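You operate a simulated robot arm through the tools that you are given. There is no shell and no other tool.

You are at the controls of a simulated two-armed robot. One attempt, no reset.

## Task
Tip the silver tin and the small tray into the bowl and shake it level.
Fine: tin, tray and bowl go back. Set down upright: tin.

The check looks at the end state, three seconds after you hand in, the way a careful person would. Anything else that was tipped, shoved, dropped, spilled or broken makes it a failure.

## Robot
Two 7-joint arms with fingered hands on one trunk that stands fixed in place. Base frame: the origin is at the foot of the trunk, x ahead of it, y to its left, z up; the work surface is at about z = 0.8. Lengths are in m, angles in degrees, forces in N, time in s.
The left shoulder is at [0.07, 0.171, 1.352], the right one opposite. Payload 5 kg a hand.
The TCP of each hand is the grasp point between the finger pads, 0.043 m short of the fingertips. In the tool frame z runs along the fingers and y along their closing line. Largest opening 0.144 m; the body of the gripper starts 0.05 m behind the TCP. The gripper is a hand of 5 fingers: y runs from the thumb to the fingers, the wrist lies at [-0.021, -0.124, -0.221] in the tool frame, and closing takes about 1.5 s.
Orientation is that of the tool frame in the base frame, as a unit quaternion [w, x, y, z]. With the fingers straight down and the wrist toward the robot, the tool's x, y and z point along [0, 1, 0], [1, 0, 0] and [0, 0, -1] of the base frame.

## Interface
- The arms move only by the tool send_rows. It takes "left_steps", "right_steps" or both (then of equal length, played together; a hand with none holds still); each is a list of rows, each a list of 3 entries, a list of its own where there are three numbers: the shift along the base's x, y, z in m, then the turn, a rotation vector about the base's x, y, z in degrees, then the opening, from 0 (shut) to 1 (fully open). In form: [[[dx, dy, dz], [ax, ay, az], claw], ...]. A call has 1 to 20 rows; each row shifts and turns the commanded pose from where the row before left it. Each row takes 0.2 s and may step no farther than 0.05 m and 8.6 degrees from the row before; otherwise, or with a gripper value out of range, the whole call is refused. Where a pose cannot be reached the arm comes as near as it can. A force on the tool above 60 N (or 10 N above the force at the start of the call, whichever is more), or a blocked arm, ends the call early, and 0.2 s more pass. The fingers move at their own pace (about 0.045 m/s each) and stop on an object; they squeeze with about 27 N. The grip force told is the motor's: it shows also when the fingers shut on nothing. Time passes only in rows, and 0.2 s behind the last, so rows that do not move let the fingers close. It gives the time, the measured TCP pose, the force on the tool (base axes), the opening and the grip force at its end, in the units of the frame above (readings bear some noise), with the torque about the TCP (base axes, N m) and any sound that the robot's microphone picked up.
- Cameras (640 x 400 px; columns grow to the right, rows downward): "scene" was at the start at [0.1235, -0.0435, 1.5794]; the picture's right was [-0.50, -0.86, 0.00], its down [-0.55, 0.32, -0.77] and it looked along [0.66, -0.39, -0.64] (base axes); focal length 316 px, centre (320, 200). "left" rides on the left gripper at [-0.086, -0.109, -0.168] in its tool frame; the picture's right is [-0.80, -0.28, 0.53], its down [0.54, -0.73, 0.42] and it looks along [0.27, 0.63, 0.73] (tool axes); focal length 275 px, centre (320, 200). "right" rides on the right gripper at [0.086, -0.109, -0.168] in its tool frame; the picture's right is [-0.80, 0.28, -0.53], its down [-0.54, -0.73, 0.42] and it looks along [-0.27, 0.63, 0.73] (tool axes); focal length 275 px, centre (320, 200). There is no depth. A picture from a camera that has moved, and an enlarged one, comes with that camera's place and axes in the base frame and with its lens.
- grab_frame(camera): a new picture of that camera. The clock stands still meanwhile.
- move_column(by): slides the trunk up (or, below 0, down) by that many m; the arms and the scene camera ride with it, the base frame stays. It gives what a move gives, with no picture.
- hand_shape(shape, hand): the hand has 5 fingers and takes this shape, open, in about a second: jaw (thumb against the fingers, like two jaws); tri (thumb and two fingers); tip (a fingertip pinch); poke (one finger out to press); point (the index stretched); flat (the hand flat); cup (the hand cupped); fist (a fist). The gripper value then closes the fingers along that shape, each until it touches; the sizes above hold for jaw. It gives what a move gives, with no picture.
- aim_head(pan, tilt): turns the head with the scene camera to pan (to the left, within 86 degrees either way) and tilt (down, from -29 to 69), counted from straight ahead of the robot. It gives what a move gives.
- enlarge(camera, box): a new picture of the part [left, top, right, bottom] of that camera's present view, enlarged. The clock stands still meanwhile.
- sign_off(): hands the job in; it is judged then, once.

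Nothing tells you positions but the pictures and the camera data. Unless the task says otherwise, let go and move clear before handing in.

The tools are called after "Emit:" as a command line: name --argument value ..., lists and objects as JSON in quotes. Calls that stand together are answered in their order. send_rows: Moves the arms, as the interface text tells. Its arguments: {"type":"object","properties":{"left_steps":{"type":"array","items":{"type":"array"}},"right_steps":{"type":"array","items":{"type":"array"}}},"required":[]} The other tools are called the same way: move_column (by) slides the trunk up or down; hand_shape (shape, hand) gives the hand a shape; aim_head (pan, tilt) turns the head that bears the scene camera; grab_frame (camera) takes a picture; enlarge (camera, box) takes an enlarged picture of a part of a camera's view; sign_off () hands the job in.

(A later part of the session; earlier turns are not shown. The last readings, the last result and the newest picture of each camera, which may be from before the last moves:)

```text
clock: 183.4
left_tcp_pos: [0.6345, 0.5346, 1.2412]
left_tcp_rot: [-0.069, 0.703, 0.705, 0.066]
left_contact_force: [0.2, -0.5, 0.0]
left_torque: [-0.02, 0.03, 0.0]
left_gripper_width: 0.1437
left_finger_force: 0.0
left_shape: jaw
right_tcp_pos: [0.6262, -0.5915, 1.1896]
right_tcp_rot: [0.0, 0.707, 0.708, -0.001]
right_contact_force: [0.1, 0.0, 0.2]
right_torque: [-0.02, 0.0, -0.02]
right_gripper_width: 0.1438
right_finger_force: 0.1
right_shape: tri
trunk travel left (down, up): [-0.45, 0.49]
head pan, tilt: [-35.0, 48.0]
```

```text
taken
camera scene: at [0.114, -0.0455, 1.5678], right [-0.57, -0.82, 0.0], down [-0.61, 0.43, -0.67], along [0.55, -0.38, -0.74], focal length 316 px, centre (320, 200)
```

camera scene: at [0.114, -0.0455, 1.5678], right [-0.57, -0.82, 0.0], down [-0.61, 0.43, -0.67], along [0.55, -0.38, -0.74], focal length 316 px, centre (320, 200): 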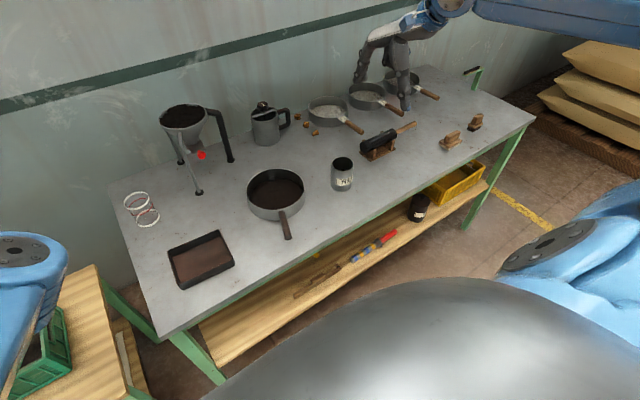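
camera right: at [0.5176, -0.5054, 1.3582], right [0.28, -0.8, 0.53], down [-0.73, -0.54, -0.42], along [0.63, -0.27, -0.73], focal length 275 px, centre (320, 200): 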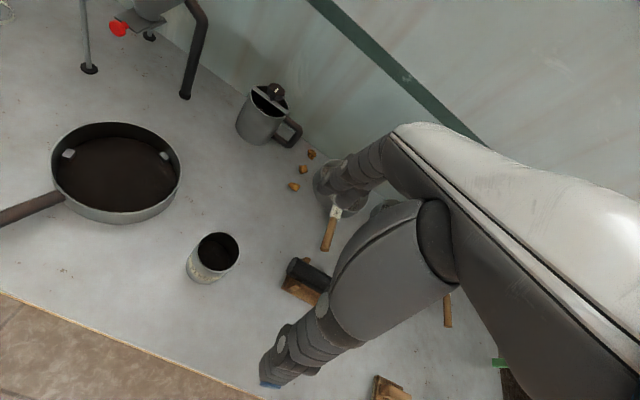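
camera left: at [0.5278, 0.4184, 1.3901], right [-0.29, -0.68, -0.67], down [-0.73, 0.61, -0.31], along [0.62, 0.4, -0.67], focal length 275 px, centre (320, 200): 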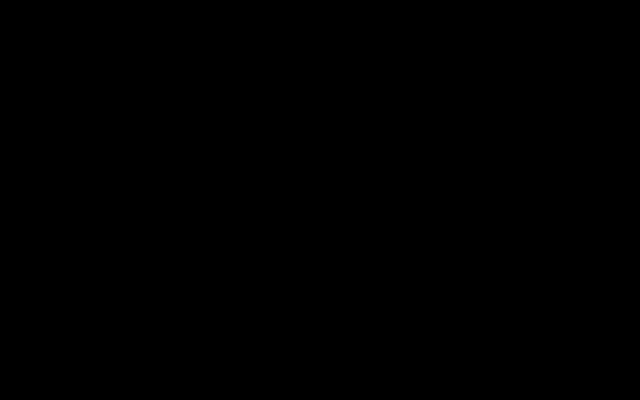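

The hand is back in its natural pose. Now a closer look into the tin and the bowl from this camera.

Emit:
enlarge --camera "right" --box '[170, 210, 260, 300]'

Emit:
enlarge --camera "right" --box '[20, 100, 220, 240]'

Emit:
enlarge --camera "scene" --box '[230, 140, 370, 250]'

```text
4.44 times, centred on (215, 255) of right
camera zoom: at [0.5176, -0.5054, 1.3582], right [0.28, -0.8, 0.53], down [-0.73, -0.54, -0.42], along [0.63, -0.27, -0.73], focal length 1224 px, centre (787, -44)
```

zoom: 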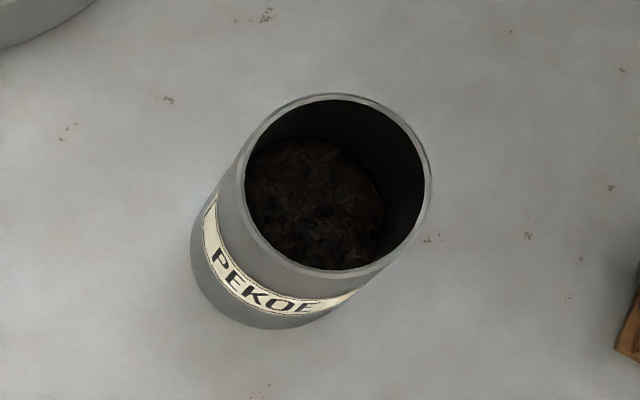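

```text
2.86 times, centred on (120, 170) of right
camera zoom: at [0.5176, -0.5054, 1.3582], right [0.28, -0.8, 0.53], down [-0.73, -0.54, -0.42], along [0.63, -0.27, -0.73], focal length 786 px, centre (891, 286)
```

zoom: 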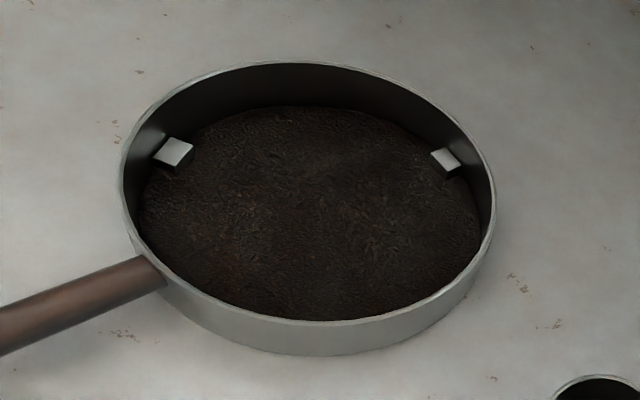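

```text
3.64 times, centred on (300, 195) of scene
camera zoom: at [0.114, -0.0455, 1.5678], right [-0.57, -0.82, 0.0], down [-0.61, 0.43, -0.67], along [0.55, -0.38, -0.74], focal length 1147 px, centre (393, 218)
```

zoom: 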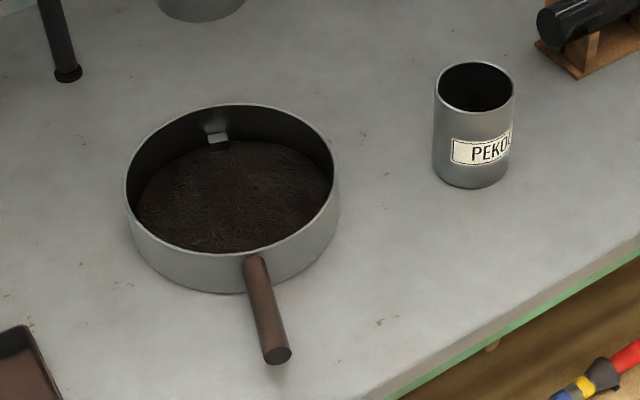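

Good: the tin still holds its leaf tea, and there's no sign of spill anywhere. The tin stands about 2 cm from its place, and the bowl is turned; I'll correct both later. First I'll rehearse the whole tin motion with the empty hand in short checked chunks, starting with the turn into the grip orientation.

Emit:
send_rows --right_steps '[[[0.004, 0.004, 0], [-2.65, -1.52, 2.18], 1], [[0.004, 0.004, 0], [-5.3, -3.04, 4.36], 1], [[0.004, 0.004, 0], [-5.3, -3.04, 4.36], 1], [[0.004, 0.004, 0], [-5.3, -3.04, 4.36], 1], [[0, 0, 0], [0, 0, 0], 1]]'

Emit:
send_rows --right_steps '[[[0.004, 0.004, 0], [-5.3, -3.04, 4.36], 1], [[0.004, 0.004, 0], [-5.3, -3.04, 4.36], 1], [[0.004, 0.004, 0], [-5.3, -3.04, 4.36], 1], [[0.004, 0.004, 0], [-5.3, -3.04, 4.36], 1], [[0, 0, 0], [0, 0, 0], 1]]'

Emit:
send_rows --right_steps '[[[0.004, 0.004, 0], [-5.3, -3.04, 4.36], 1], [[0.004, 0.004, 0], [-5.3, -3.04, 4.36], 1], [[0, 0.005, 0], [-5.3, -3.04, 4.36], 1], [[0, 0.005, 0], [-5.3, -3.04, 4.36], 1], [[0, 0, 0], [-2.5, -1.4, 2.0], 1], [[0, 0, 0], [0, 0, 0], 1]]'

Emit:
grab_frame --camera "scene"

```text
clock: 184.6
left_tcp_pos: [0.6357, 0.5335, 1.2413]
left_tcp_rot: [-0.069, 0.702, 0.706, 0.066]
left_contact_force: [0.8, -0.2, -0.1]
left_torque: [-0.03, -0.02, -0.03]
left_gripper_width: 0.1438
left_finger_force: 0.1
left_shape: jaw
right_tcp_pos: [0.6432, -0.5769, 1.1913]
right_tcp_rot: [0.179, 0.595, 0.782, -0.048]
right_contact_force: [0.5, -0.1, -0.2]
right_torque: [0.01, 0.0, -0.01]
right_gripper_width: 0.1434
right_finger_force: 0.1
right_shape: tri
trunk travel left (down, up): [-0.45, 0.49]
head pan, tilt: [-35.0, 48.0]
```

```text
clock: 185.8
left_tcp_pos: [0.636, 0.5351, 1.2421]
left_tcp_rot: [-0.069, 0.703, 0.705, 0.066]
left_contact_force: [-0.2, 0.2, -0.3]
left_torque: [0.01, 0.0, 0.0]
left_gripper_width: 0.1436
left_finger_force: 0.0
left_shape: jaw
right_tcp_pos: [0.6597, -0.5587, 1.1898]
right_tcp_rot: [0.371, 0.429, 0.818, -0.1]
right_contact_force: [-0.5, 0.3, 0.5]
right_torque: [0.03, 0.03, 0.01]
right_gripper_width: 0.144
right_finger_force: 0.1
right_shape: tri
trunk travel left (down, up): [-0.45, 0.49]
head pan, tilt: [-35.0, 48.0]
```

```text
clock: 187.2
left_tcp_pos: [0.6351, 0.5344, 1.2414]
left_tcp_rot: [-0.069, 0.703, 0.705, 0.065]
left_contact_force: [-0.5, -1.4, -0.3]
left_torque: [-0.01, 0.04, -0.01]
left_gripper_width: 0.1437
left_finger_force: 0.0
left_shape: jaw
right_tcp_pos: [0.6652, -0.5423, 1.1904]
right_tcp_rot: [0.555, 0.21, 0.791, -0.15]
right_contact_force: [1.0, 0.1, 0.2]
right_torque: [0.03, -0.02, 0.01]
right_gripper_width: 0.1435
right_finger_force: 0.0
right_shape: tri
trunk travel left (down, up): [-0.45, 0.49]
head pan, tilt: [-35.0, 48.0]
```

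```text
taken
camera scene: at [0.1144, -0.0457, 1.5677], right [-0.57, -0.82, 0.0], down [-0.61, 0.43, -0.67], along [0.55, -0.38, -0.74], focal length 316 px, centre (320, 200)
```

scene: 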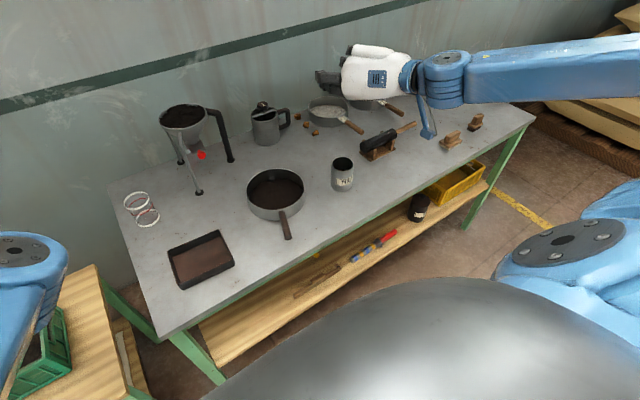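

The grip orientation is reached exactly. Now I'll rehearse a roll in place toward the pour side, checking after each chunk.

Emit:
send_rows --right_steps '[[[0, 0, 0], [4.07, -2.36, -1.7], 1], [[0, 0, 0], [6.5, -3.78, -2.73], 1], [[0, 0, 0], [6.5, -3.78, -2.73], 1], [[0, 0, 0], [0, 0, 0], 1]]'

Emit:
send_rows --right_steps '[[[0, 0, 0], [6.5, -3.78, -2.73], 1], [[0, 0, 0], [6.5, -3.78, -2.73], 1], [[0, 0, 0], [2.44, -1.42, -1.02], 1], [[0, 0, 0], [0, 0, 0], 1]]'

Emit:
grab_frame --camera "scene"

```text
clock: 188.2
left_tcp_pos: [0.6347, 0.5339, 1.2417]
left_tcp_rot: [-0.069, 0.703, 0.705, 0.066]
left_contact_force: [-0.2, 0.6, 0.5]
left_torque: [-0.01, -0.02, 0.0]
left_gripper_width: 0.1439
left_finger_force: 0.1
left_shape: jaw
right_tcp_pos: [0.6669, -0.5417, 1.191]
right_tcp_rot: [0.573, 0.352, 0.739, -0.046]
right_contact_force: [0.3, -0.6, 0.8]
right_torque: [-0.01, 0.04, 0.01]
right_gripper_width: 0.1437
right_finger_force: 0.0
right_shape: tri
trunk travel left (down, up): [-0.45, 0.49]
head pan, tilt: [-35.0, 48.0]
```

```text
clock: 189.2
left_tcp_pos: [0.6351, 0.5344, 1.2415]
left_tcp_rot: [-0.069, 0.703, 0.705, 0.066]
left_contact_force: [0.5, -0.2, 0.0]
left_torque: [0.01, -0.01, -0.02]
left_gripper_width: 0.1437
left_finger_force: 0.1
left_shape: jaw
right_tcp_pos: [0.6673, -0.5427, 1.1912]
right_tcp_rot: [0.573, 0.468, 0.671, 0.048]
right_contact_force: [-0.4, 0.2, 0.0]
right_torque: [0.0, 0.03, 0.0]
right_gripper_width: 0.1438
right_finger_force: 0.1
right_shape: tri
trunk travel left (down, up): [-0.45, 0.49]
head pan, tilt: [-35.0, 48.0]
```

```text
taken
camera scene: at [0.1143, -0.0458, 1.5677], right [-0.57, -0.82, 0.0], down [-0.61, 0.43, -0.67], along [0.55, -0.38, -0.74], focal length 316 px, centre (320, 200)
```

scene: 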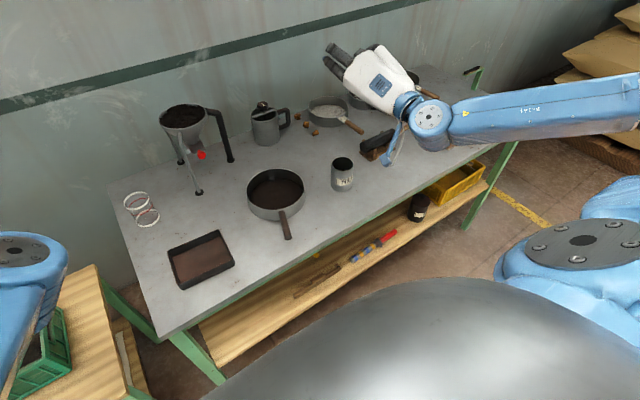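

The roll works. Now I'll rehearse moving toward the bowl while yawing, in small chunks.

Emit:
send_rows --right_steps '[[[0.005, 0.015, 0], [0, 0, 3], 1], [[0.008, 0.025, 0], [0, 0, 4], 1], [[0.008, 0.028, 0], [0, 0, 4], 1], [[0, 0, 0], [0, 0, 0], 1]]'

Emit:
send_rows --right_steps '[[[0.01, 0.03, 0], [0, 0, 4], 1], [[0.01, 0.03, 0], [0, 0, 4], 1], [[0.01, 0.03, 0], [0, 0, 4], 1], [[0, 0, 0], [0, 0, 0], 1]]'

Emit:
send_rows --right_steps '[[[0.01, 0.03, 0], [0, 0, 3], 1], [[0.01, 0.03, 0], [0, 0, 2], 1], [[0.008, 0.025, 0], [0, 0, 2], 1], [[0, 0, 0], [0, 0, 0], 1]]'

Emit:
grab_frame --camera "scene"

```text
clock: 190.2
left_tcp_pos: [0.634, 0.534, 1.2415]
left_tcp_rot: [-0.069, 0.703, 0.705, 0.065]
left_contact_force: [0.8, -1.2, -0.1]
left_torque: [-0.01, 0.02, 0.0]
left_gripper_width: 0.1438
left_finger_force: 0.1
left_shape: jaw
right_tcp_pos: [0.6875, -0.4749, 1.189]
right_tcp_rot: [0.566, 0.402, 0.712, 0.103]
right_contact_force: [0.4, -0.3, 0.6]
right_torque: [0.04, 0.0, 0.02]
right_gripper_width: 0.1438
right_finger_force: 0.0
right_shape: tri
trunk travel left (down, up): [-0.45, 0.49]
head pan, tilt: [-35.0, 48.0]
```

```text
clock: 191.2
left_tcp_pos: [0.6354, 0.5326, 1.2415]
left_tcp_rot: [-0.069, 0.703, 0.705, 0.065]
left_contact_force: [-0.6, -0.1, 0.4]
left_torque: [-0.01, -0.02, -0.01]
left_gripper_width: 0.1438
left_finger_force: 0.0
left_shape: jaw
right_tcp_pos: [0.7169, -0.3851, 1.19]
right_tcp_rot: [0.551, 0.325, 0.751, 0.162]
right_contact_force: [0.2, 0.6, 0.9]
right_torque: [0.03, 0.01, -0.03]
right_gripper_width: 0.1441
right_finger_force: 0.1
right_shape: tri
trunk travel left (down, up): [-0.45, 0.49]
head pan, tilt: [-35.0, 48.0]
```

```text
clock: 192.2
left_tcp_pos: [0.6351, 0.534, 1.2415]
left_tcp_rot: [-0.069, 0.703, 0.705, 0.065]
left_contact_force: [0.4, 0.3, -0.3]
left_torque: [0.01, -0.01, 0.02]
left_gripper_width: 0.1437
left_finger_force: 0.0
left_shape: jaw
right_tcp_pos: [0.7455, -0.2989, 1.1903]
right_tcp_rot: [0.541, 0.279, 0.769, 0.196]
right_contact_force: [-0.1, 0.2, 0.8]
right_torque: [0.03, 0.0, -0.05]
right_gripper_width: 0.1441
right_finger_force: 0.1
right_shape: tri
trunk travel left (down, up): [-0.45, 0.49]
head pan, tilt: [-35.0, 48.0]
```

```text
taken
camera scene: at [0.1142, -0.0461, 1.5678], right [-0.57, -0.82, 0.0], down [-0.61, 0.43, -0.67], along [0.55, -0.38, -0.74], focal length 316 px, centre (320, 200)
```

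scene: 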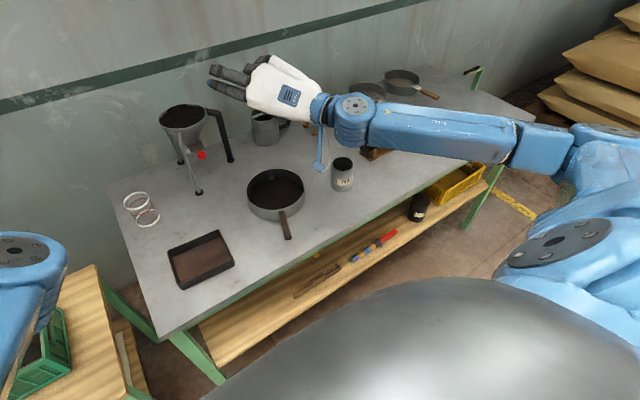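

The transfer tracks exactly. I'll continue the rehearsal: roll on toward full pour while coming down.

Emit:
send_rows --right_steps '[[[0.003, 0.003, -0.02], [4.7, 0, -1.7], 1], [[0.003, 0.004, -0.025], [7.52, 0, -2.74], 1], [[0.003, 0.004, -0.025], [7.52, 0, -2.74], 1], [[0, 0, 0], [0, 0, 0], 1]]'

Emit:
send_rows --right_steps '[[[0.003, 0.004, -0.025], [7.52, 0, -2.74], 1], [[0.003, 0.004, -0.025], [7.52, 0, -2.74], 1], [[0.003, 0.004, -0.025], [7.52, 0, -2.74], 1], [[0, 0, 0], [5.64, 0, -2.05], 1], [[0, 0, 0], [0, 0, 0], 1]]'

Emit:
grab_frame --camera "scene"

```text
clock: 193.2
left_tcp_pos: [0.6359, 0.5338, 1.2418]
left_tcp_rot: [-0.069, 0.703, 0.705, 0.065]
left_contact_force: [-0.2, 0.2, -0.3]
left_torque: [0.0, -0.01, 0.01]
left_gripper_width: 0.1438
left_finger_force: 0.0
left_shape: jaw
right_tcp_pos: [0.7558, -0.2892, 1.1202]
right_tcp_rot: [0.496, 0.416, 0.705, 0.29]
right_contact_force: [0.3, -0.6, 0.6]
right_torque: [0.0, -0.05, 0.0]
right_gripper_width: 0.1437
right_finger_force: 0.1
right_shape: tri
trunk travel left (down, up): [-0.45, 0.49]
head pan, tilt: [-35.0, 48.0]
```

```text
clock: 194.4
left_tcp_pos: [0.6353, 0.5334, 1.242]
left_tcp_rot: [-0.069, 0.703, 0.705, 0.066]
left_contact_force: [0.2, 0.0, 0.0]
left_torque: [-0.01, 0.01, -0.01]
left_gripper_width: 0.1437
left_finger_force: 0.1
left_shape: jaw
right_tcp_pos: [0.7643, -0.2784, 1.0447]
right_tcp_rot: [0.404, 0.585, 0.574, 0.408]
right_contact_force: [-0.3, -0.3, -0.1]
right_torque: [-0.03, 0.0, 0.01]
right_gripper_width: 0.1439
right_finger_force: 0.0
right_shape: tri
trunk travel left (down, up): [-0.45, 0.49]
head pan, tilt: [-35.0, 48.0]
```

```text
taken
camera scene: at [0.1144, -0.0465, 1.5677], right [-0.57, -0.82, 0.0], down [-0.61, 0.43, -0.67], along [0.55, -0.38, -0.74], focal length 316 px, centre (320, 200)
```

scene: 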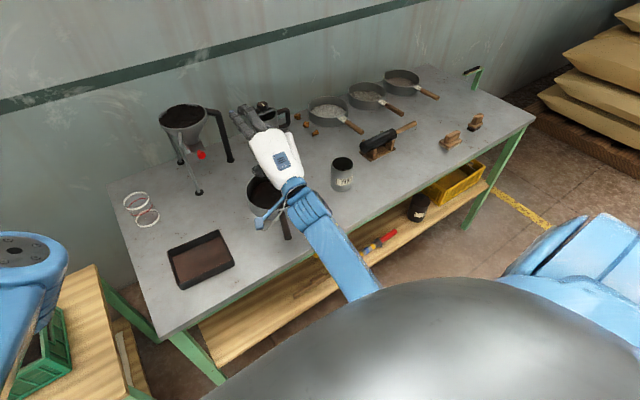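

Still exact at a 90° roll above the bowl. I'll rehearse the rest of the roll to the full pour.

Emit:
send_rows --right_steps '[[[0, -0.004, -0.01], [7.0, 0, -2.55], 1], [[0, -0.004, -0.01], [7.52, 0, -2.74], 1], [[0, -0.005, -0.01], [7.52, 0, -2.74], 1], [[0, 0, 0], [0, 0, 0], 1]]'

Emit:
send_rows --right_steps '[[[0, -0.006, -0.005], [7.52, 0, -2.74], 1], [[0, -0.006, 0], [7.52, 0, -2.74], 1], [[0, -0.006, 0], [7.52, 0, -2.74], 1], [[0, -0.005, 0], [7.52, 0, -2.74], 1], [[0, 0, 0], [4.0, 0, -1.46], 1], [[0, 0, 0], [0, 0, 0], 1]]'

Emit:
aim_head --pan -20 --tilt 48

Emit:
grab_frame --camera "scene"

Emit:
grab_frame --camera "right"

```text
clock: 195.4
left_tcp_pos: [0.6346, 0.5339, 1.2425]
left_tcp_rot: [-0.069, 0.704, 0.704, 0.066]
left_contact_force: [0.1, -1.1, 0.6]
left_torque: [0.01, 0.0, -0.04]
left_gripper_width: 0.1438
left_finger_force: 0.0
left_shape: jaw
right_tcp_pos: [0.7599, -0.3054, 1.0099]
right_tcp_rot: [0.326, 0.684, 0.456, 0.467]
right_contact_force: [0.9, -0.8, 0.1]
right_torque: [-0.04, 0.02, -0.02]
right_gripper_width: 0.144
right_finger_force: 0.0
right_shape: tri
trunk travel left (down, up): [-0.45, 0.49]
head pan, tilt: [-35.0, 48.0]
```

```text
clock: 196.0
left_tcp_pos: [0.6348, 0.5323, 1.2421]
left_tcp_rot: [-0.069, 0.704, 0.704, 0.066]
left_contact_force: [0.1, -0.2, 0.1]
left_torque: [0.01, 0.01, -0.01]
left_gripper_width: 0.1435
left_finger_force: 0.0
left_shape: jaw
right_tcp_pos: [0.7564, -0.3671, 1.0118]
right_tcp_rot: [0.324, 0.711, 0.415, 0.466]
right_contact_force: [0.1, -0.2, -0.7]
right_torque: [-0.01, -0.04, 0.03]
right_gripper_width: 0.1439
right_finger_force: 0.1
right_shape: tri
trunk travel left (down, up): [-0.45, 0.49]
head pan, tilt: [-35.0, 48.0]
stopped in row 2 (right hand): the arm was blocked; the commanded pose is now the measured one
```

```text
clock: 196.8
left_tcp_pos: [0.6357, 0.5353, 1.2405]
left_tcp_rot: [-0.069, 0.703, 0.705, 0.066]
left_contact_force: [-0.7, 0.8, -0.1]
left_torque: [0.0, 0.02, 0.02]
left_gripper_width: 0.1437
left_finger_force: 0.0
left_shape: jaw
right_tcp_pos: [0.7566, -0.3646, 1.0128]
right_tcp_rot: [0.323, 0.711, 0.415, 0.466]
right_contact_force: [-0.5, 0.3, 0.2]
right_torque: [0.0, -0.01, 0.0]
right_gripper_width: 0.1438
right_finger_force: 0.1
right_shape: tri
trunk travel left (down, up): [-0.45, 0.49]
head pan, tilt: [-20.0, 48.0]
```

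```text
taken
camera scene: at [0.1238, -0.0271, 1.5677], right [-0.34, -0.94, 0.0], down [-0.7, 0.25, -0.67], along [0.63, -0.23, -0.74], focal length 316 px, centre (320, 200)
```

scene: 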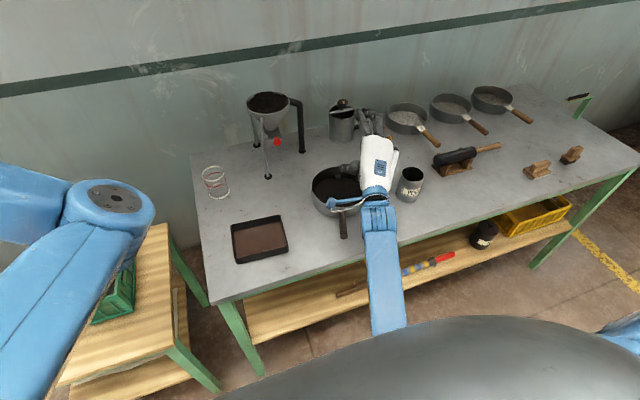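

```text
taken
camera right: at [0.5878, -0.2272, 1.0135], right [-0.59, -0.8, 0.12], down [0.07, -0.19, -0.98], along [0.8, -0.57, 0.17], focal length 275 px, centre (320, 200)
```

right: 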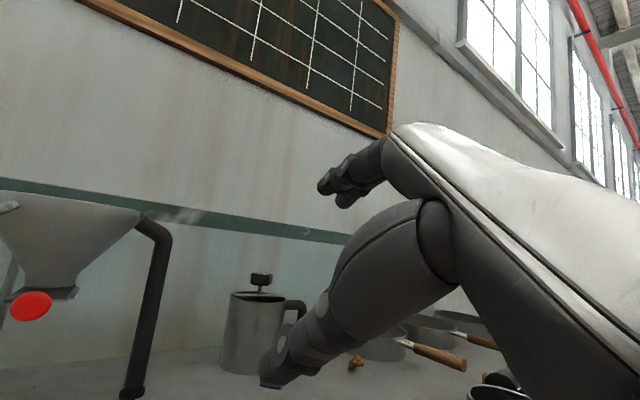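

It stopped at about 65°, with the elbow pressed toward the body. Yawing the hand left as it rolls should open that up, since that was the comfortable direction with the tray. I'll try that from here.

Emit:
send_rows --right_steps '[[[0, 0, 0.01], [0, 0, 4], 1], [[0, 0, 0.01], [0, 0, 8], 1], [[0, 0, 0.005], [0, 0, 8], 1], [[0, 0, 0], [0, 0, 0], 1]]'

Emit:
send_rows --right_steps '[[[0, 0.005, 0], [0, 0, 8], 1], [[0, 0.005, 0], [0, 0, 8], 1], [[0, 0.005, 0], [0, 0, 4], 1], [[0, 0, 0], [0, 0, 0], 1]]'

Emit:
grab_frame --camera "scene"

```text
clock: 197.8
left_tcp_pos: [0.6341, 0.5355, 1.2399]
left_tcp_rot: [-0.069, 0.703, 0.705, 0.065]
left_contact_force: [0.1, 0.3, -0.8]
left_torque: [-0.01, -0.02, -0.01]
left_gripper_width: 0.1439
left_finger_force: 0.0
left_shape: jaw
right_tcp_pos: [0.7559, -0.3643, 1.0362]
right_tcp_rot: [0.237, 0.628, 0.533, 0.515]
right_contact_force: [-0.8, 0.9, 0.5]
right_torque: [-0.01, 0.04, 0.0]
right_gripper_width: 0.1439
right_finger_force: 0.0
right_shape: tri
trunk travel left (down, up): [-0.45, 0.49]
head pan, tilt: [-20.0, 48.0]
```

```text
clock: 198.8
left_tcp_pos: [0.6351, 0.5345, 1.2407]
left_tcp_rot: [-0.069, 0.703, 0.705, 0.065]
left_contact_force: [0.2, 1.4, 0.7]
left_torque: [0.0, 0.01, 0.0]
left_gripper_width: 0.1436
left_finger_force: 0.0
left_shape: jaw
right_tcp_pos: [0.7561, -0.3506, 1.0361]
right_tcp_rot: [0.144, 0.526, 0.634, 0.549]
right_contact_force: [-0.7, 0.8, 0.2]
right_torque: [-0.03, 0.01, 0.01]
right_gripper_width: 0.144
right_finger_force: 0.0
right_shape: tri
trunk travel left (down, up): [-0.45, 0.49]
head pan, tilt: [-20.0, 48.0]
```

```text
taken
camera scene: at [0.1236, -0.0279, 1.5678], right [-0.34, -0.94, 0.0], down [-0.7, 0.25, -0.67], along [0.63, -0.23, -0.74], focal length 316 px, centre (320, 200)
```

scene: 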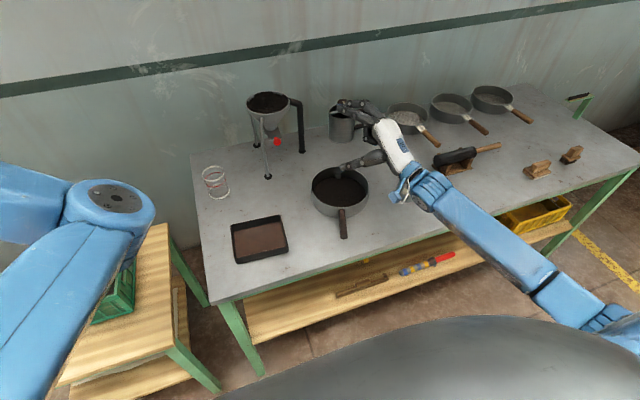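

That freed the elbow nicely. I'll continue the roll from here with a bit more yaw.

Emit:
send_rows --right_steps '[[[0, 0, 0], [6.08, 4.36, 0.1], 1], [[0, 0, 0], [6.0, 4.5, 0.1], 1], [[0, 0, 0], [5.9, 4.7, 0.1], 1], [[0, 0, 0], [0, 0, 0], 1]]'

Emit:
send_rows --right_steps '[[[0, 0, 0], [5.8, 4.8, 0.1], 1], [[0, 0, 0], [5.6, 5.0, 0.1], 1], [[0, 0, 0], [5.4, 5.2, 0.1], 1], [[0, 0, 0], [0, 0, 0], 1]]'

Emit:
grab_frame --camera "scene"

```text
clock: 199.8
left_tcp_pos: [0.6356, 0.5338, 1.2408]
left_tcp_rot: [-0.069, 0.703, 0.705, 0.064]
left_contact_force: [-0.8, -0.9, -0.7]
left_torque: [0.03, 0.0, -0.05]
left_gripper_width: 0.1437
left_finger_force: 0.0
left_shape: jaw
right_tcp_pos: [0.7565, -0.3507, 1.0364]
right_tcp_rot: [-0.016, 0.602, 0.553, 0.576]
right_contact_force: [0.5, -0.7, 0.0]
right_torque: [-0.03, -0.01, -0.01]
right_gripper_width: 0.1439
right_finger_force: 0.1
right_shape: tri
trunk travel left (down, up): [-0.45, 0.49]
head pan, tilt: [-20.0, 48.0]
```

```text
clock: 200.8
left_tcp_pos: [0.6354, 0.5345, 1.2409]
left_tcp_rot: [-0.069, 0.703, 0.705, 0.065]
left_contact_force: [0.3, 0.5, -0.2]
left_torque: [0.02, 0.01, -0.02]
left_gripper_width: 0.1438
left_finger_force: 0.1
left_shape: jaw
right_tcp_pos: [0.7561, -0.3491, 1.0361]
right_tcp_rot: [-0.177, 0.662, 0.458, 0.567]
right_contact_force: [-0.2, 0.5, 0.1]
right_torque: [0.0, 0.01, 0.0]
right_gripper_width: 0.1438
right_finger_force: 0.0
right_shape: tri
trunk travel left (down, up): [-0.45, 0.49]
head pan, tilt: [-20.0, 48.0]
```

```text
taken
camera scene: at [0.1239, -0.0275, 1.5677], right [-0.34, -0.94, 0.0], down [-0.7, 0.25, -0.67], along [0.63, -0.23, -0.74], focal length 316 px, centre (320, 200)
```

scene: 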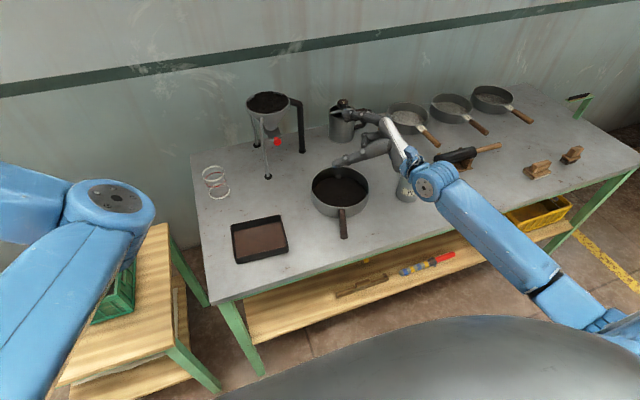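

The full pour orientation (about 139° of tin tilt) is reachable when yaw goes along with the roll. I'll now retrace a smooth blended path backwards, empty-handed, to verify it all the way.

Emit:
send_rows --right_steps '[[[-0.0007, 0.0032, 0.0096], [-4.32, -5.22, -0.79], 1], [[-0.0007, 0.0032, 0.0096], [-4.61, -4.96, -0.79], 1], [[-0.0007, 0.0032, 0.0096], [-4.88, -4.69, -0.79], 1], [[-0.0007, 0.0032, 0.0096], [-5.14, -4.41, -0.79], 1], [[0, 0, 0], [0, 0, 0], 1]]'

Emit:
send_rows --right_steps '[[[-0.0007, 0.0032, 0.0096], [-5.38, -4.11, -0.79], 1], [[-0.0007, 0.0032, 0.0096], [-5.61, -3.8, -0.79], 1], [[-0.0007, 0.0032, 0.0096], [-5.81, -3.48, -0.79], 1], [[-0.0007, 0.0032, 0.0096], [-6.0, -3.14, -0.79], 1], [[0, 0, 0], [0, 0, 0], 1]]'

Emit:
send_rows --right_steps '[[[-0.0007, 0.0032, 0.0096], [-6.17, -2.8, -0.79], 1], [[-0.0007, 0.0032, 0.0096], [-6.32, -2.44, -0.79], 1], [[-0.0007, 0.0032, 0.0096], [-6.44, -2.08, -0.79], 1], [[-0.0007, 0.0032, 0.0096], [-6.55, -1.71, -0.79], 1], [[0, 0, 0], [0, 0, 0], 1]]'

Emit:
send_rows --right_steps '[[[-0.0007, 0.0032, 0.0096], [-6.64, -1.34, -0.79], 1], [[-0.0007, 0.0032, 0.0096], [-6.7, -0.95, -0.79], 1], [[-0.0007, 0.0032, 0.0096], [-6.75, -0.58, -0.79], 1], [[-0.0007, 0.0032, 0.0096], [-6.77, -0.19, -0.79], 1], [[0, 0, 0], [0, 0, 0], 1]]'

Emit:
grab_frame --camera "scene"

```text
clock: 201.9
left_tcp_pos: [0.6336, 0.5346, 1.2405]
left_tcp_rot: [-0.069, 0.703, 0.705, 0.066]
left_contact_force: [-0.1, -0.2, 0.5]
left_torque: [0.01, -0.02, -0.03]
left_gripper_width: 0.1436
left_finger_force: 0.1
left_shape: jaw
right_tcp_pos: [0.7531, -0.3374, 1.0759]
right_tcp_rot: [0.029, 0.589, 0.551, 0.591]
right_contact_force: [0.1, -0.5, 0.4]
right_torque: [0.01, 0.0, 0.01]
right_gripper_width: 0.1436
right_finger_force: 0.1
right_shape: tri
trunk travel left (down, up): [-0.45, 0.49]
head pan, tilt: [-20.0, 48.0]
```

```text
clock: 203.2
left_tcp_pos: [0.6352, 0.534, 1.2422]
left_tcp_rot: [-0.069, 0.703, 0.705, 0.064]
left_contact_force: [-0.8, -0.7, 0.0]
left_torque: [-0.05, -0.01, 0.0]
left_gripper_width: 0.1437
left_finger_force: 0.0
left_shape: jaw
right_tcp_pos: [0.7513, -0.3244, 1.1133]
right_tcp_rot: [0.227, 0.505, 0.634, 0.539]
right_contact_force: [-0.1, -1.4, -0.5]
right_torque: [-0.01, 0.01, 0.0]
right_gripper_width: 0.1441
right_finger_force: 0.1
right_shape: tri
trunk travel left (down, up): [-0.45, 0.49]
head pan, tilt: [-20.0, 48.0]
```

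```text
clock: 204.3
left_tcp_pos: [0.6345, 0.5343, 1.2422]
left_tcp_rot: [-0.069, 0.703, 0.705, 0.065]
left_contact_force: [-0.3, -0.1, -0.5]
left_torque: [-0.01, 0.0, 0.01]
left_gripper_width: 0.1436
left_finger_force: 0.0
left_shape: jaw
right_tcp_pos: [0.7483, -0.3131, 1.1505]
right_tcp_rot: [0.395, 0.415, 0.705, 0.418]
right_contact_force: [0.6, -0.2, 1.2]
right_torque: [0.01, -0.03, -0.02]
right_gripper_width: 0.1441
right_finger_force: 0.0
right_shape: tri
trunk travel left (down, up): [-0.45, 0.49]
head pan, tilt: [-20.0, 48.0]
```

```text
clock: 205.6
left_tcp_pos: [0.6354, 0.5338, 1.241]
left_tcp_rot: [-0.07, 0.703, 0.705, 0.065]
left_contact_force: [0.4, 0.5, 0.7]
left_torque: [-0.01, -0.02, 0.01]
left_gripper_width: 0.144
left_finger_force: 0.0
left_shape: jaw
right_tcp_pos: [0.7447, -0.2993, 1.1894]
right_tcp_rot: [0.51, 0.318, 0.762, 0.243]
right_contact_force: [-0.4, 0.2, -0.6]
right_torque: [0.0, 0.0, 0.0]
right_gripper_width: 0.1439
right_finger_force: 0.0
right_shape: tri
trunk travel left (down, up): [-0.45, 0.49]
head pan, tilt: [-20.0, 48.0]
```

```text
taken
camera scene: at [0.1241, -0.0278, 1.5677], right [-0.34, -0.94, 0.0], down [-0.7, 0.25, -0.67], along [0.63, -0.23, -0.74], focal length 316 px, centre (320, 200)
```

scene: 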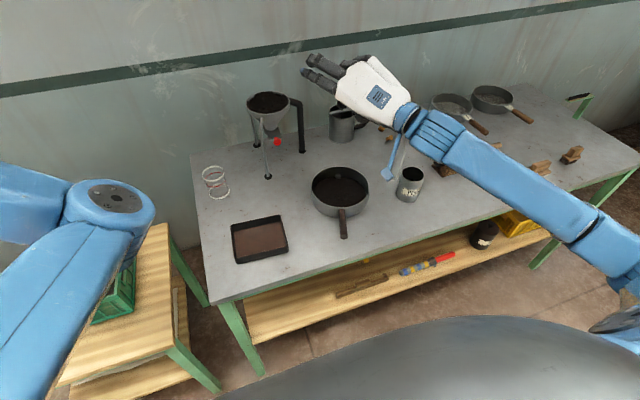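

The blended path tracks in full. Now I'll take the hand back over the tin in the grip orientation.

Emit:
send_rows --right_steps '[[[-0.005, -0.02, -0.008], [-5.5, 1.19, -1.79], 1], [[-0.008, -0.03, -0.017], [-5.5, 1.19, -1.79], 1], [[-0.008, -0.03, -0.019], [-5.5, 1.19, -1.79], 1], [[-0.008, -0.03, -0.019], [-5.5, 1.19, -1.79], 1], [[0, 0, 0], [0, 0, 0], 1]]'

Emit:
send_rows --right_steps '[[[-0.008, -0.03, -0.019], [-5.5, 1.19, -1.79], 1], [[-0.008, -0.03, -0.019], [-5.5, 1.19, -1.79], 1], [[-0.008, -0.03, -0.019], [-5.5, 1.19, -1.79], 1], [[-0.008, -0.0328, -0.019], [-5.5, 1.19, -1.79], 1], [[0, 0, 0], [0, 0, 0], 1]]'

Emit:
aim_head --pan -35 --tilt 48

Emit:
grab_frame --camera "right"

Emit:
enlarge --camera "scene" --box '[320, 150, 376, 206]'

```text
clock: 206.8
left_tcp_pos: [0.6357, 0.5351, 1.24]
left_tcp_rot: [-0.069, 0.703, 0.705, 0.065]
left_contact_force: [-0.1, -0.5, -0.9]
left_torque: [-0.02, 0.03, -0.01]
left_gripper_width: 0.1441
left_finger_force: 0.2
left_shape: jaw
right_tcp_pos: [0.7166, -0.408, 1.1283]
right_tcp_rot: [0.544, 0.271, 0.793, 0.048]
right_contact_force: [0.2, 0.6, 0.1]
right_torque: [0.0, 0.01, 0.0]
right_gripper_width: 0.144
right_finger_force: 0.0
right_shape: tri
trunk travel left (down, up): [-0.45, 0.49]
head pan, tilt: [-20.0, 48.0]
```

```text
clock: 207.9
left_tcp_pos: [0.6354, 0.535, 1.2409]
left_tcp_rot: [-0.07, 0.703, 0.704, 0.064]
left_contact_force: [-0.1, 0.4, 0.1]
left_torque: [0.01, 0.03, 0.01]
left_gripper_width: 0.1438
left_finger_force: 0.2
left_shape: jaw
right_tcp_pos: [0.6851, -0.5311, 1.0519]
right_tcp_rot: [0.555, 0.213, 0.79, -0.15]
right_contact_force: [-0.7, 0.1, -0.6]
right_torque: [0.0, -0.04, 0.0]
right_gripper_width: 0.1441
right_finger_force: 0.0
right_shape: tri
trunk travel left (down, up): [-0.45, 0.49]
head pan, tilt: [-20.0, 48.0]
```

```text
clock: 208.7
left_tcp_pos: [0.6352, 0.5343, 1.2416]
left_tcp_rot: [-0.069, 0.703, 0.705, 0.066]
left_contact_force: [0.6, 0.4, -0.1]
left_torque: [-0.02, 0.01, 0.02]
left_gripper_width: 0.1437
left_finger_force: 0.1
left_shape: jaw
right_tcp_pos: [0.6842, -0.5309, 1.0515]
right_tcp_rot: [0.555, 0.213, 0.79, -0.149]
right_contact_force: [-0.2, -0.4, -0.1]
right_torque: [0.01, 0.06, -0.04]
right_gripper_width: 0.144
right_finger_force: 0.1
right_shape: tri
trunk travel left (down, up): [-0.45, 0.49]
head pan, tilt: [-35.0, 48.0]
```

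```text
taken
camera right: at [0.4683, -0.5314, 1.0275], right [-0.06, 0.36, 0.93], down [0.14, -0.92, 0.36], along [0.99, 0.15, 0.0], focal length 275 px, centre (320, 200)
```

right: 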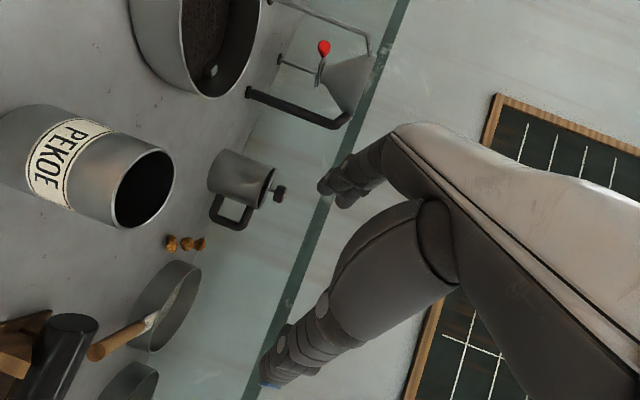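

```text
7.14 times, centred on (348, 178) of scene
camera zoom: at [0.1144, -0.0458, 1.5677], right [-0.57, -0.82, 0.0], down [-0.61, 0.43, -0.67], along [0.55, -0.38, -0.74], focal length 2254 px, centre (120, 357)
```

zoom: 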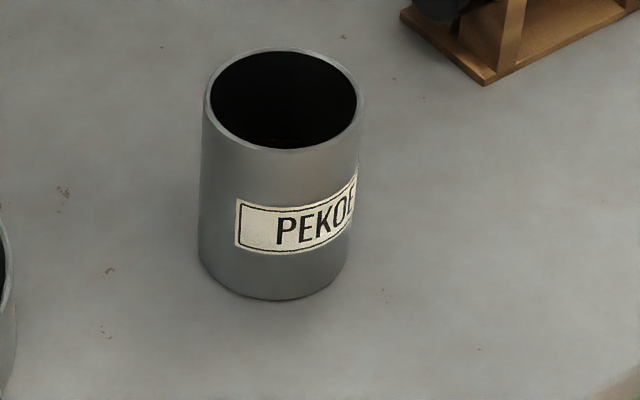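

The tin is unchanged and the hand is aligned above it. Lowering to just above the rim for a check.

Emit:
send_rows --right_steps '[[[0, -0.0005, -0.025], [0, 0, 0], 1], [[0, 0, -0.035], [0, 0, 0], 1], [[0, 0, -0.035], [0, 0, 0], 1], [[0, 0, -0.025], [0, 0, 0], 1], [[0, 0, 0], [0, 0, 0], 1]]'

Emit:
grab_frame --camera "right"

```text
clock: 209.9
left_tcp_pos: [0.6359, 0.5346, 1.2408]
left_tcp_rot: [-0.069, 0.703, 0.705, 0.065]
left_contact_force: [0.3, -0.4, -0.4]
left_torque: [0.02, -0.03, -0.03]
left_gripper_width: 0.1438
left_finger_force: 0.1
left_shape: jaw
right_tcp_pos: [0.6843, -0.533, 0.9308]
right_tcp_rot: [0.555, 0.213, 0.79, -0.148]
right_contact_force: [0.2, 0.2, -0.4]
right_torque: [0.0, -0.02, 0.03]
right_gripper_width: 0.1441
right_finger_force: 0.2
right_shape: tri
trunk travel left (down, up): [-0.45, 0.49]
head pan, tilt: [-35.0, 48.0]
```

```text
taken
camera right: at [0.4684, -0.5317, 0.9071], right [-0.06, 0.36, 0.93], down [0.14, -0.92, 0.37], along [0.99, 0.15, 0.0], focal length 275 px, centre (320, 200)
```

right: 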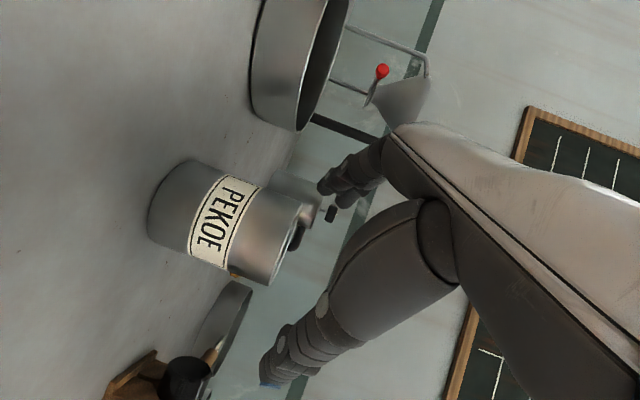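

This matches the earlier alignment. I'll lower to the same grip height as before and close gradually.

Emit:
send_rows --right_steps '[[[0, 0, -0.02], [0, 0, 0], 1], [[0, 0, -0.02], [0, 0, 0], 1], [[0, 0, -0.015], [0, 0, 0], 1], [[0, 0, -0.008], [0, 0, 0], 1], [[0, 0, 0], [0, 0, 0], 0.9], [[0, 0, 0], [0, 0, 0], 0.8], [[0, 0, 0], [0, 0, 0], 0.7], [[0, 0, 0], [0, 0, 0], 0.65], [[0, 0, 0], [0, 0, 0], 0.65]]'

Emit:
send_rows --right_steps '[[[0, 0, 0], [0, 0, 0], 0.6], [[0, 0, 0], [0, 0, 0], 0.55], [[0, 0, 0], [0, 0, 0], 0.5], [[0, 0, 0], [0, 0, 0], 0.45], [[0, 0, 0], [0, 0, 0], 0.4], [[0, 0, 0], [0, 0, 0], 0.3], [[0, 0, 0], [0, 0, 0], 0.2], [[0, 0, 0], [0, 0, 0], 0], [[0, 0, 0], [0, 0, 0], 0], [[0, 0, 0], [0, 0, 0], 0]]'

Emit:
grab_frame --camera "right"

Emit:
enlarge --camera "scene" --box '[290, 110, 430, 240]'

```text
clock: 211.9
left_tcp_pos: [0.635, 0.5344, 1.2414]
left_tcp_rot: [-0.07, 0.703, 0.705, 0.065]
left_contact_force: [0.9, -0.4, 0.0]
left_torque: [0.02, 0.02, -0.03]
left_gripper_width: 0.1438
left_finger_force: 0.0
left_shape: jaw
right_tcp_pos: [0.6838, -0.5315, 0.8686]
right_tcp_rot: [0.556, 0.213, 0.79, -0.148]
right_contact_force: [1.0, -0.3, 0.6]
right_torque: [-0.02, -0.03, 0.01]
right_gripper_width: 0.0941
right_finger_force: 0.0
right_shape: tri
trunk travel left (down, up): [-0.45, 0.49]
head pan, tilt: [-35.0, 48.0]
```

```text
clock: 214.1
left_tcp_pos: [0.6358, 0.5348, 1.2424]
left_tcp_rot: [-0.069, 0.703, 0.705, 0.065]
left_contact_force: [-0.2, -0.1, -1.0]
left_torque: [-0.01, 0.02, -0.02]
left_gripper_width: 0.1438
left_finger_force: 0.1
left_shape: jaw
right_tcp_pos: [0.6842, -0.5322, 0.8689]
right_tcp_rot: [0.555, 0.213, 0.791, -0.149]
right_contact_force: [0.6, 0.7, -0.1]
right_torque: [-0.03, 0.03, 0.0]
right_gripper_width: 0.0587
right_finger_force: 27.3
right_shape: tri
trunk travel left (down, up): [-0.45, 0.49]
head pan, tilt: [-35.0, 48.0]
```

```text
taken
camera right: at [0.468, -0.5318, 0.8446], right [-0.06, 0.36, 0.93], down [0.14, -0.92, 0.36], along [0.99, 0.15, 0.0], focal length 275 px, centre (320, 200)
```

right: 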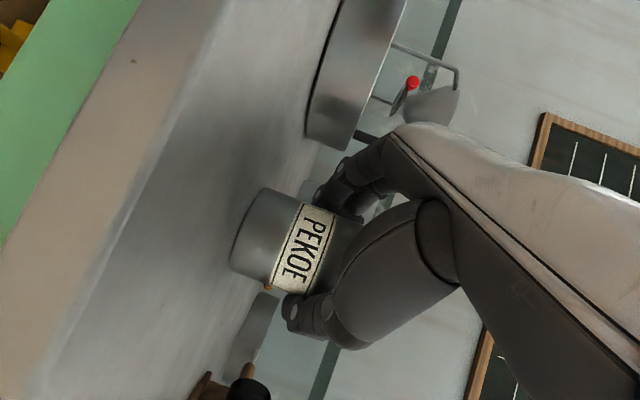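

```text
3.08 times, centred on (360, 175) of scene
camera zoom: at [0.1145, -0.0458, 1.5677], right [-0.57, -0.82, 0.0], down [-0.61, 0.43, -0.67], along [0.55, -0.38, -0.74], focal length 971 px, centre (197, 277)
```

zoom: 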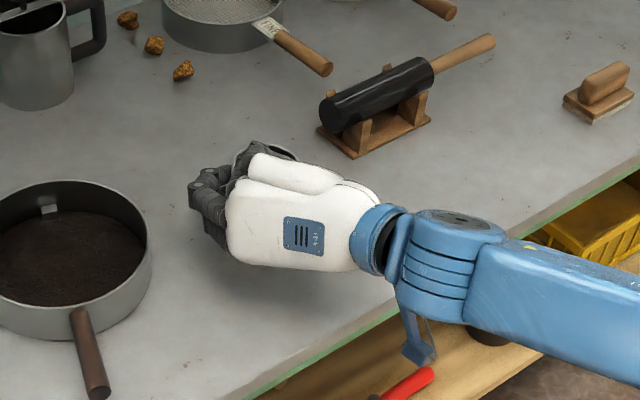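

The grip is the same as before. I'll lift straight up to the verified height.

Emit:
send_rows --right_steps '[[[0, 0, 0.008], [0, 0, 0], 0], [[0, 0, 0.02], [0, 0, 0], 0], [[0, 0, 0.03], [0, 0, 0], 0], [[0, 0, 0.035], [0, 0, 0], 0], [[0, 0, 0.035], [0, 0, 0], 0], [[0, 0, 0.03], [0, 0, 0], 0], [[0, 0, 0.02], [0, 0, 0], 0], [[0, 0, 0.005], [0, 0, 0], 0], [[0, 0, 0], [0, 0, 0], 0]]'

Emit:
grab_frame --camera "right"

```text
clock: 216.1
left_tcp_pos: [0.6354, 0.5348, 1.2408]
left_tcp_rot: [-0.069, 0.703, 0.705, 0.066]
left_contact_force: [-0.3, -0.7, -1.2]
left_torque: [-0.01, 0.02, 0.07]
left_gripper_width: 0.1441
left_finger_force: 0.1
left_shape: jaw
right_tcp_pos: [0.685, -0.5328, 1.0509]
right_tcp_rot: [0.555, 0.213, 0.79, -0.149]
right_contact_force: [0.0, -0.5, -0.4]
right_torque: [0.01, 0.03, -0.01]
right_gripper_width: 0.0586
right_finger_force: 27.1
right_shape: tri
trunk travel left (down, up): [-0.45, 0.49]
head pan, tilt: [-35.0, 48.0]
```

```text
taken
camera right: at [0.4683, -0.5319, 1.0271], right [-0.06, 0.36, 0.93], down [0.14, -0.92, 0.36], along [0.99, 0.15, 0.0], focal length 275 px, centre (320, 200)
```

right: 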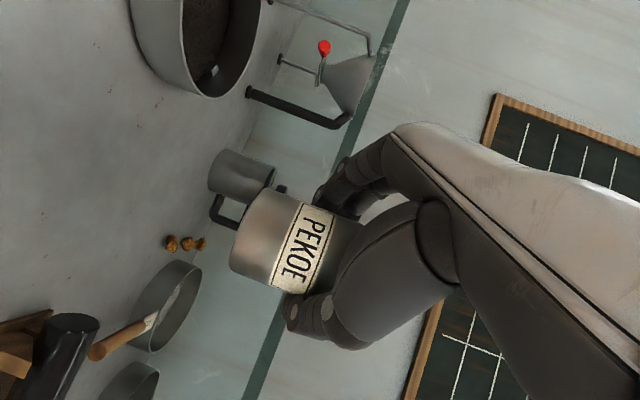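

The tin is held firmly. Now I'll reverse the path I just verified, in short chunks, reading the pose after each.

Emit:
send_rows --right_steps '[[[0.004, 0.016, 0.01], [2.75, -0.6, 0.9], 0], [[0.004, 0.0168, 0.009], [2.75, -0.59, 0.89], 0], [[0, 0, 0], [0, 0, 0], 0]]'

Emit:
send_rows --right_steps '[[[0.008, 0.03, 0.019], [5.5, -1.19, 1.79], 0], [[0, 0, 0], [0, 0, 0], 0]]'

Emit:
send_rows --right_steps '[[[0.008, 0.03, 0.019], [5.5, -1.19, 1.79], 0], [[0.008, 0.03, 0.019], [5.5, -1.19, 1.79], 0], [[0, 0, 0], [0, 0, 0], 0]]'

Emit:
grab_frame --camera "scene"

```text
clock: 216.9
left_tcp_pos: [0.6349, 0.5333, 1.2409]
left_tcp_rot: [-0.069, 0.703, 0.705, 0.066]
left_contact_force: [-0.3, -0.1, -0.7]
left_torque: [-0.01, 0.03, 0.0]
left_gripper_width: 0.1441
left_finger_force: 0.1
left_shape: jaw
right_tcp_pos: [0.6924, -0.4995, 1.0694]
right_tcp_rot: [0.555, 0.23, 0.793, -0.098]
right_contact_force: [0.3, -0.1, -1.2]
right_torque: [0.0, -0.02, 0.01]
right_gripper_width: 0.0587
right_finger_force: 26.8
right_shape: tri
trunk travel left (down, up): [-0.45, 0.49]
head pan, tilt: [-35.0, 48.0]
```

```text
clock: 217.5
left_tcp_pos: [0.6342, 0.5347, 1.2414]
left_tcp_rot: [-0.07, 0.704, 0.704, 0.065]
left_contact_force: [-0.2, -1.2, -0.1]
left_torque: [0.02, 0.0, 0.0]
left_gripper_width: 0.1437
left_finger_force: 0.0
left_shape: jaw
right_tcp_pos: [0.6997, -0.4699, 1.089]
right_tcp_rot: [0.552, 0.244, 0.796, -0.049]
right_contact_force: [0.4, 0.9, -1.7]
right_torque: [0.01, 0.02, 0.02]
right_gripper_width: 0.0588
right_finger_force: 26.7
right_shape: tri
trunk travel left (down, up): [-0.45, 0.49]
head pan, tilt: [-35.0, 48.0]
```

```text
clock: 218.3
left_tcp_pos: [0.6353, 0.5344, 1.241]
left_tcp_rot: [-0.069, 0.702, 0.706, 0.066]
left_contact_force: [-0.2, -1.0, 0.2]
left_torque: [-0.03, 0.0, -0.04]
left_gripper_width: 0.144
left_finger_force: 0.0
left_shape: jaw
right_tcp_pos: [0.716, -0.4094, 1.1286]
right_tcp_rot: [0.544, 0.272, 0.792, 0.05]
right_contact_force: [0.2, -0.6, -1.5]
right_torque: [0.0, 0.05, 0.02]
right_gripper_width: 0.0586
right_finger_force: 26.9
right_shape: tri
trunk travel left (down, up): [-0.45, 0.49]
head pan, tilt: [-35.0, 48.0]
```

```text
taken
camera scene: at [0.1141, -0.0465, 1.5677], right [-0.57, -0.82, 0.0], down [-0.61, 0.43, -0.67], along [0.55, -0.38, -0.74], focal length 316 px, centre (320, 200)
```

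scene: 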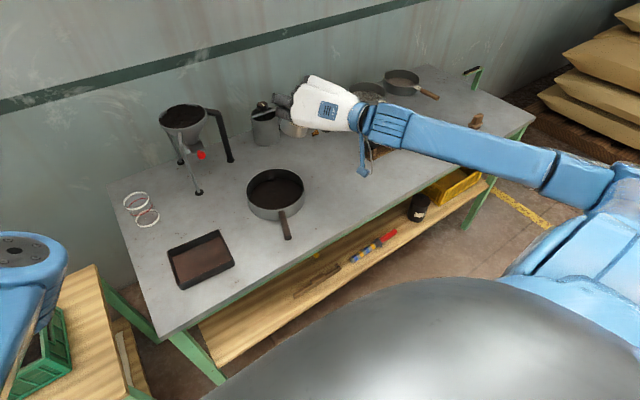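

It's tracking precisely. Next, the remaining rows of this leg.

Emit:
send_rows --right_steps '[[[0.008, 0.03, 0.019], [5.5, -1.19, 1.79], 0], [[0.008, 0.03, 0.019], [5.5, -1.19, 1.79], 0], [[0, 0, 0], [0, 0, 0], 0]]'

Emit:
send_rows --right_steps '[[[0.008, 0.03, 0.017], [5.5, -1.19, 1.79], 0], [[0.005, 0.02, 0.008], [5.5, -1.19, 1.79], 0], [[0, 0, 0], [0, 0, 0], 0]]'

Emit:
aim_head --pan -20 --tilt 48

Emit:
grab_frame --camera "scene"

Emit:
grab_frame --camera "right"

```text
clock: 219.1
left_tcp_pos: [0.6348, 0.5345, 1.242]
left_tcp_rot: [-0.07, 0.703, 0.705, 0.066]
left_contact_force: [0.1, 0.2, 0.0]
left_torque: [0.02, -0.01, -0.01]
left_gripper_width: 0.1437
left_finger_force: 0.1
left_shape: jaw
right_tcp_pos: [0.7313, -0.3518, 1.1662]
right_tcp_rot: [0.529, 0.297, 0.781, 0.148]
right_contact_force: [-0.2, -0.9, -1.6]
right_torque: [0.0, -0.05, 0.01]
right_gripper_width: 0.0584
right_finger_force: 27.2
right_shape: tri
trunk travel left (down, up): [-0.45, 0.49]
head pan, tilt: [-35.0, 48.0]
```

```text
clock: 219.9
left_tcp_pos: [0.6356, 0.5345, 1.2412]
left_tcp_rot: [-0.07, 0.704, 0.704, 0.066]
left_contact_force: [0.2, 0.5, 0.3]
left_torque: [-0.01, -0.03, -0.01]
left_gripper_width: 0.1439
left_finger_force: 0.0
left_shape: jaw
right_tcp_pos: [0.7452, -0.3009, 1.1909]
right_tcp_rot: [0.51, 0.319, 0.76, 0.245]
right_contact_force: [-0.4, -0.4, -2.0]
right_torque: [-0.01, 0.04, -0.02]
right_gripper_width: 0.0587
right_finger_force: 27.1
right_shape: tri
trunk travel left (down, up): [-0.45, 0.49]
head pan, tilt: [-35.0, 48.0]
```

```text
clock: 220.7
left_tcp_pos: [0.6358, 0.5336, 1.2409]
left_tcp_rot: [-0.07, 0.703, 0.705, 0.064]
left_contact_force: [-1.0, 0.3, 0.0]
left_torque: [0.01, -0.02, 0.01]
left_gripper_width: 0.1436
left_finger_force: 0.0
left_shape: jaw
right_tcp_pos: [0.7455, -0.2992, 1.1915]
right_tcp_rot: [0.511, 0.319, 0.76, 0.244]
right_contact_force: [0.1, -0.5, -1.0]
right_torque: [-0.01, 0.01, -0.02]
right_gripper_width: 0.0587
right_finger_force: 26.8
right_shape: tri
trunk travel left (down, up): [-0.45, 0.49]
head pan, tilt: [-20.0, 48.0]
```

```text
taken
camera scene: at [0.1242, -0.0274, 1.5677], right [-0.34, -0.94, 0.0], down [-0.7, 0.25, -0.67], along [0.63, -0.23, -0.74], focal length 316 px, centre (320, 200)
```

scene: 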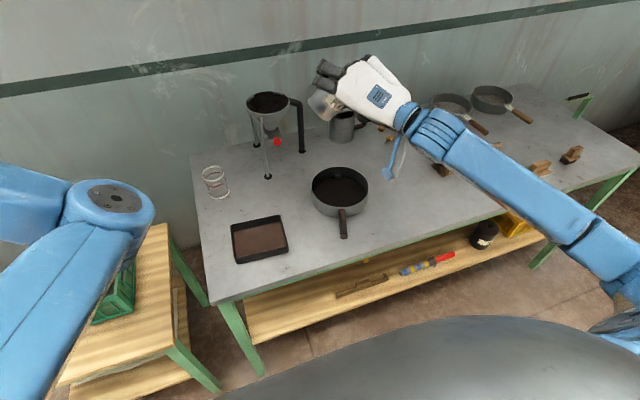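

```text
taken
camera right: at [0.5396, -0.3174, 1.1222], right [-0.21, -0.42, 0.88], down [0.37, -0.87, -0.32], along [0.9, 0.26, 0.34], focal length 275 px, centre (320, 200)
```

right: 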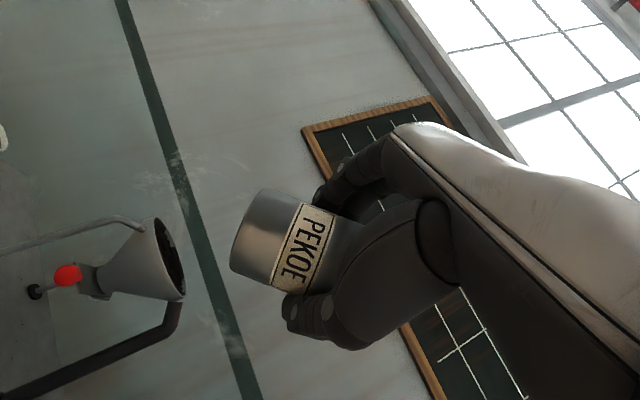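

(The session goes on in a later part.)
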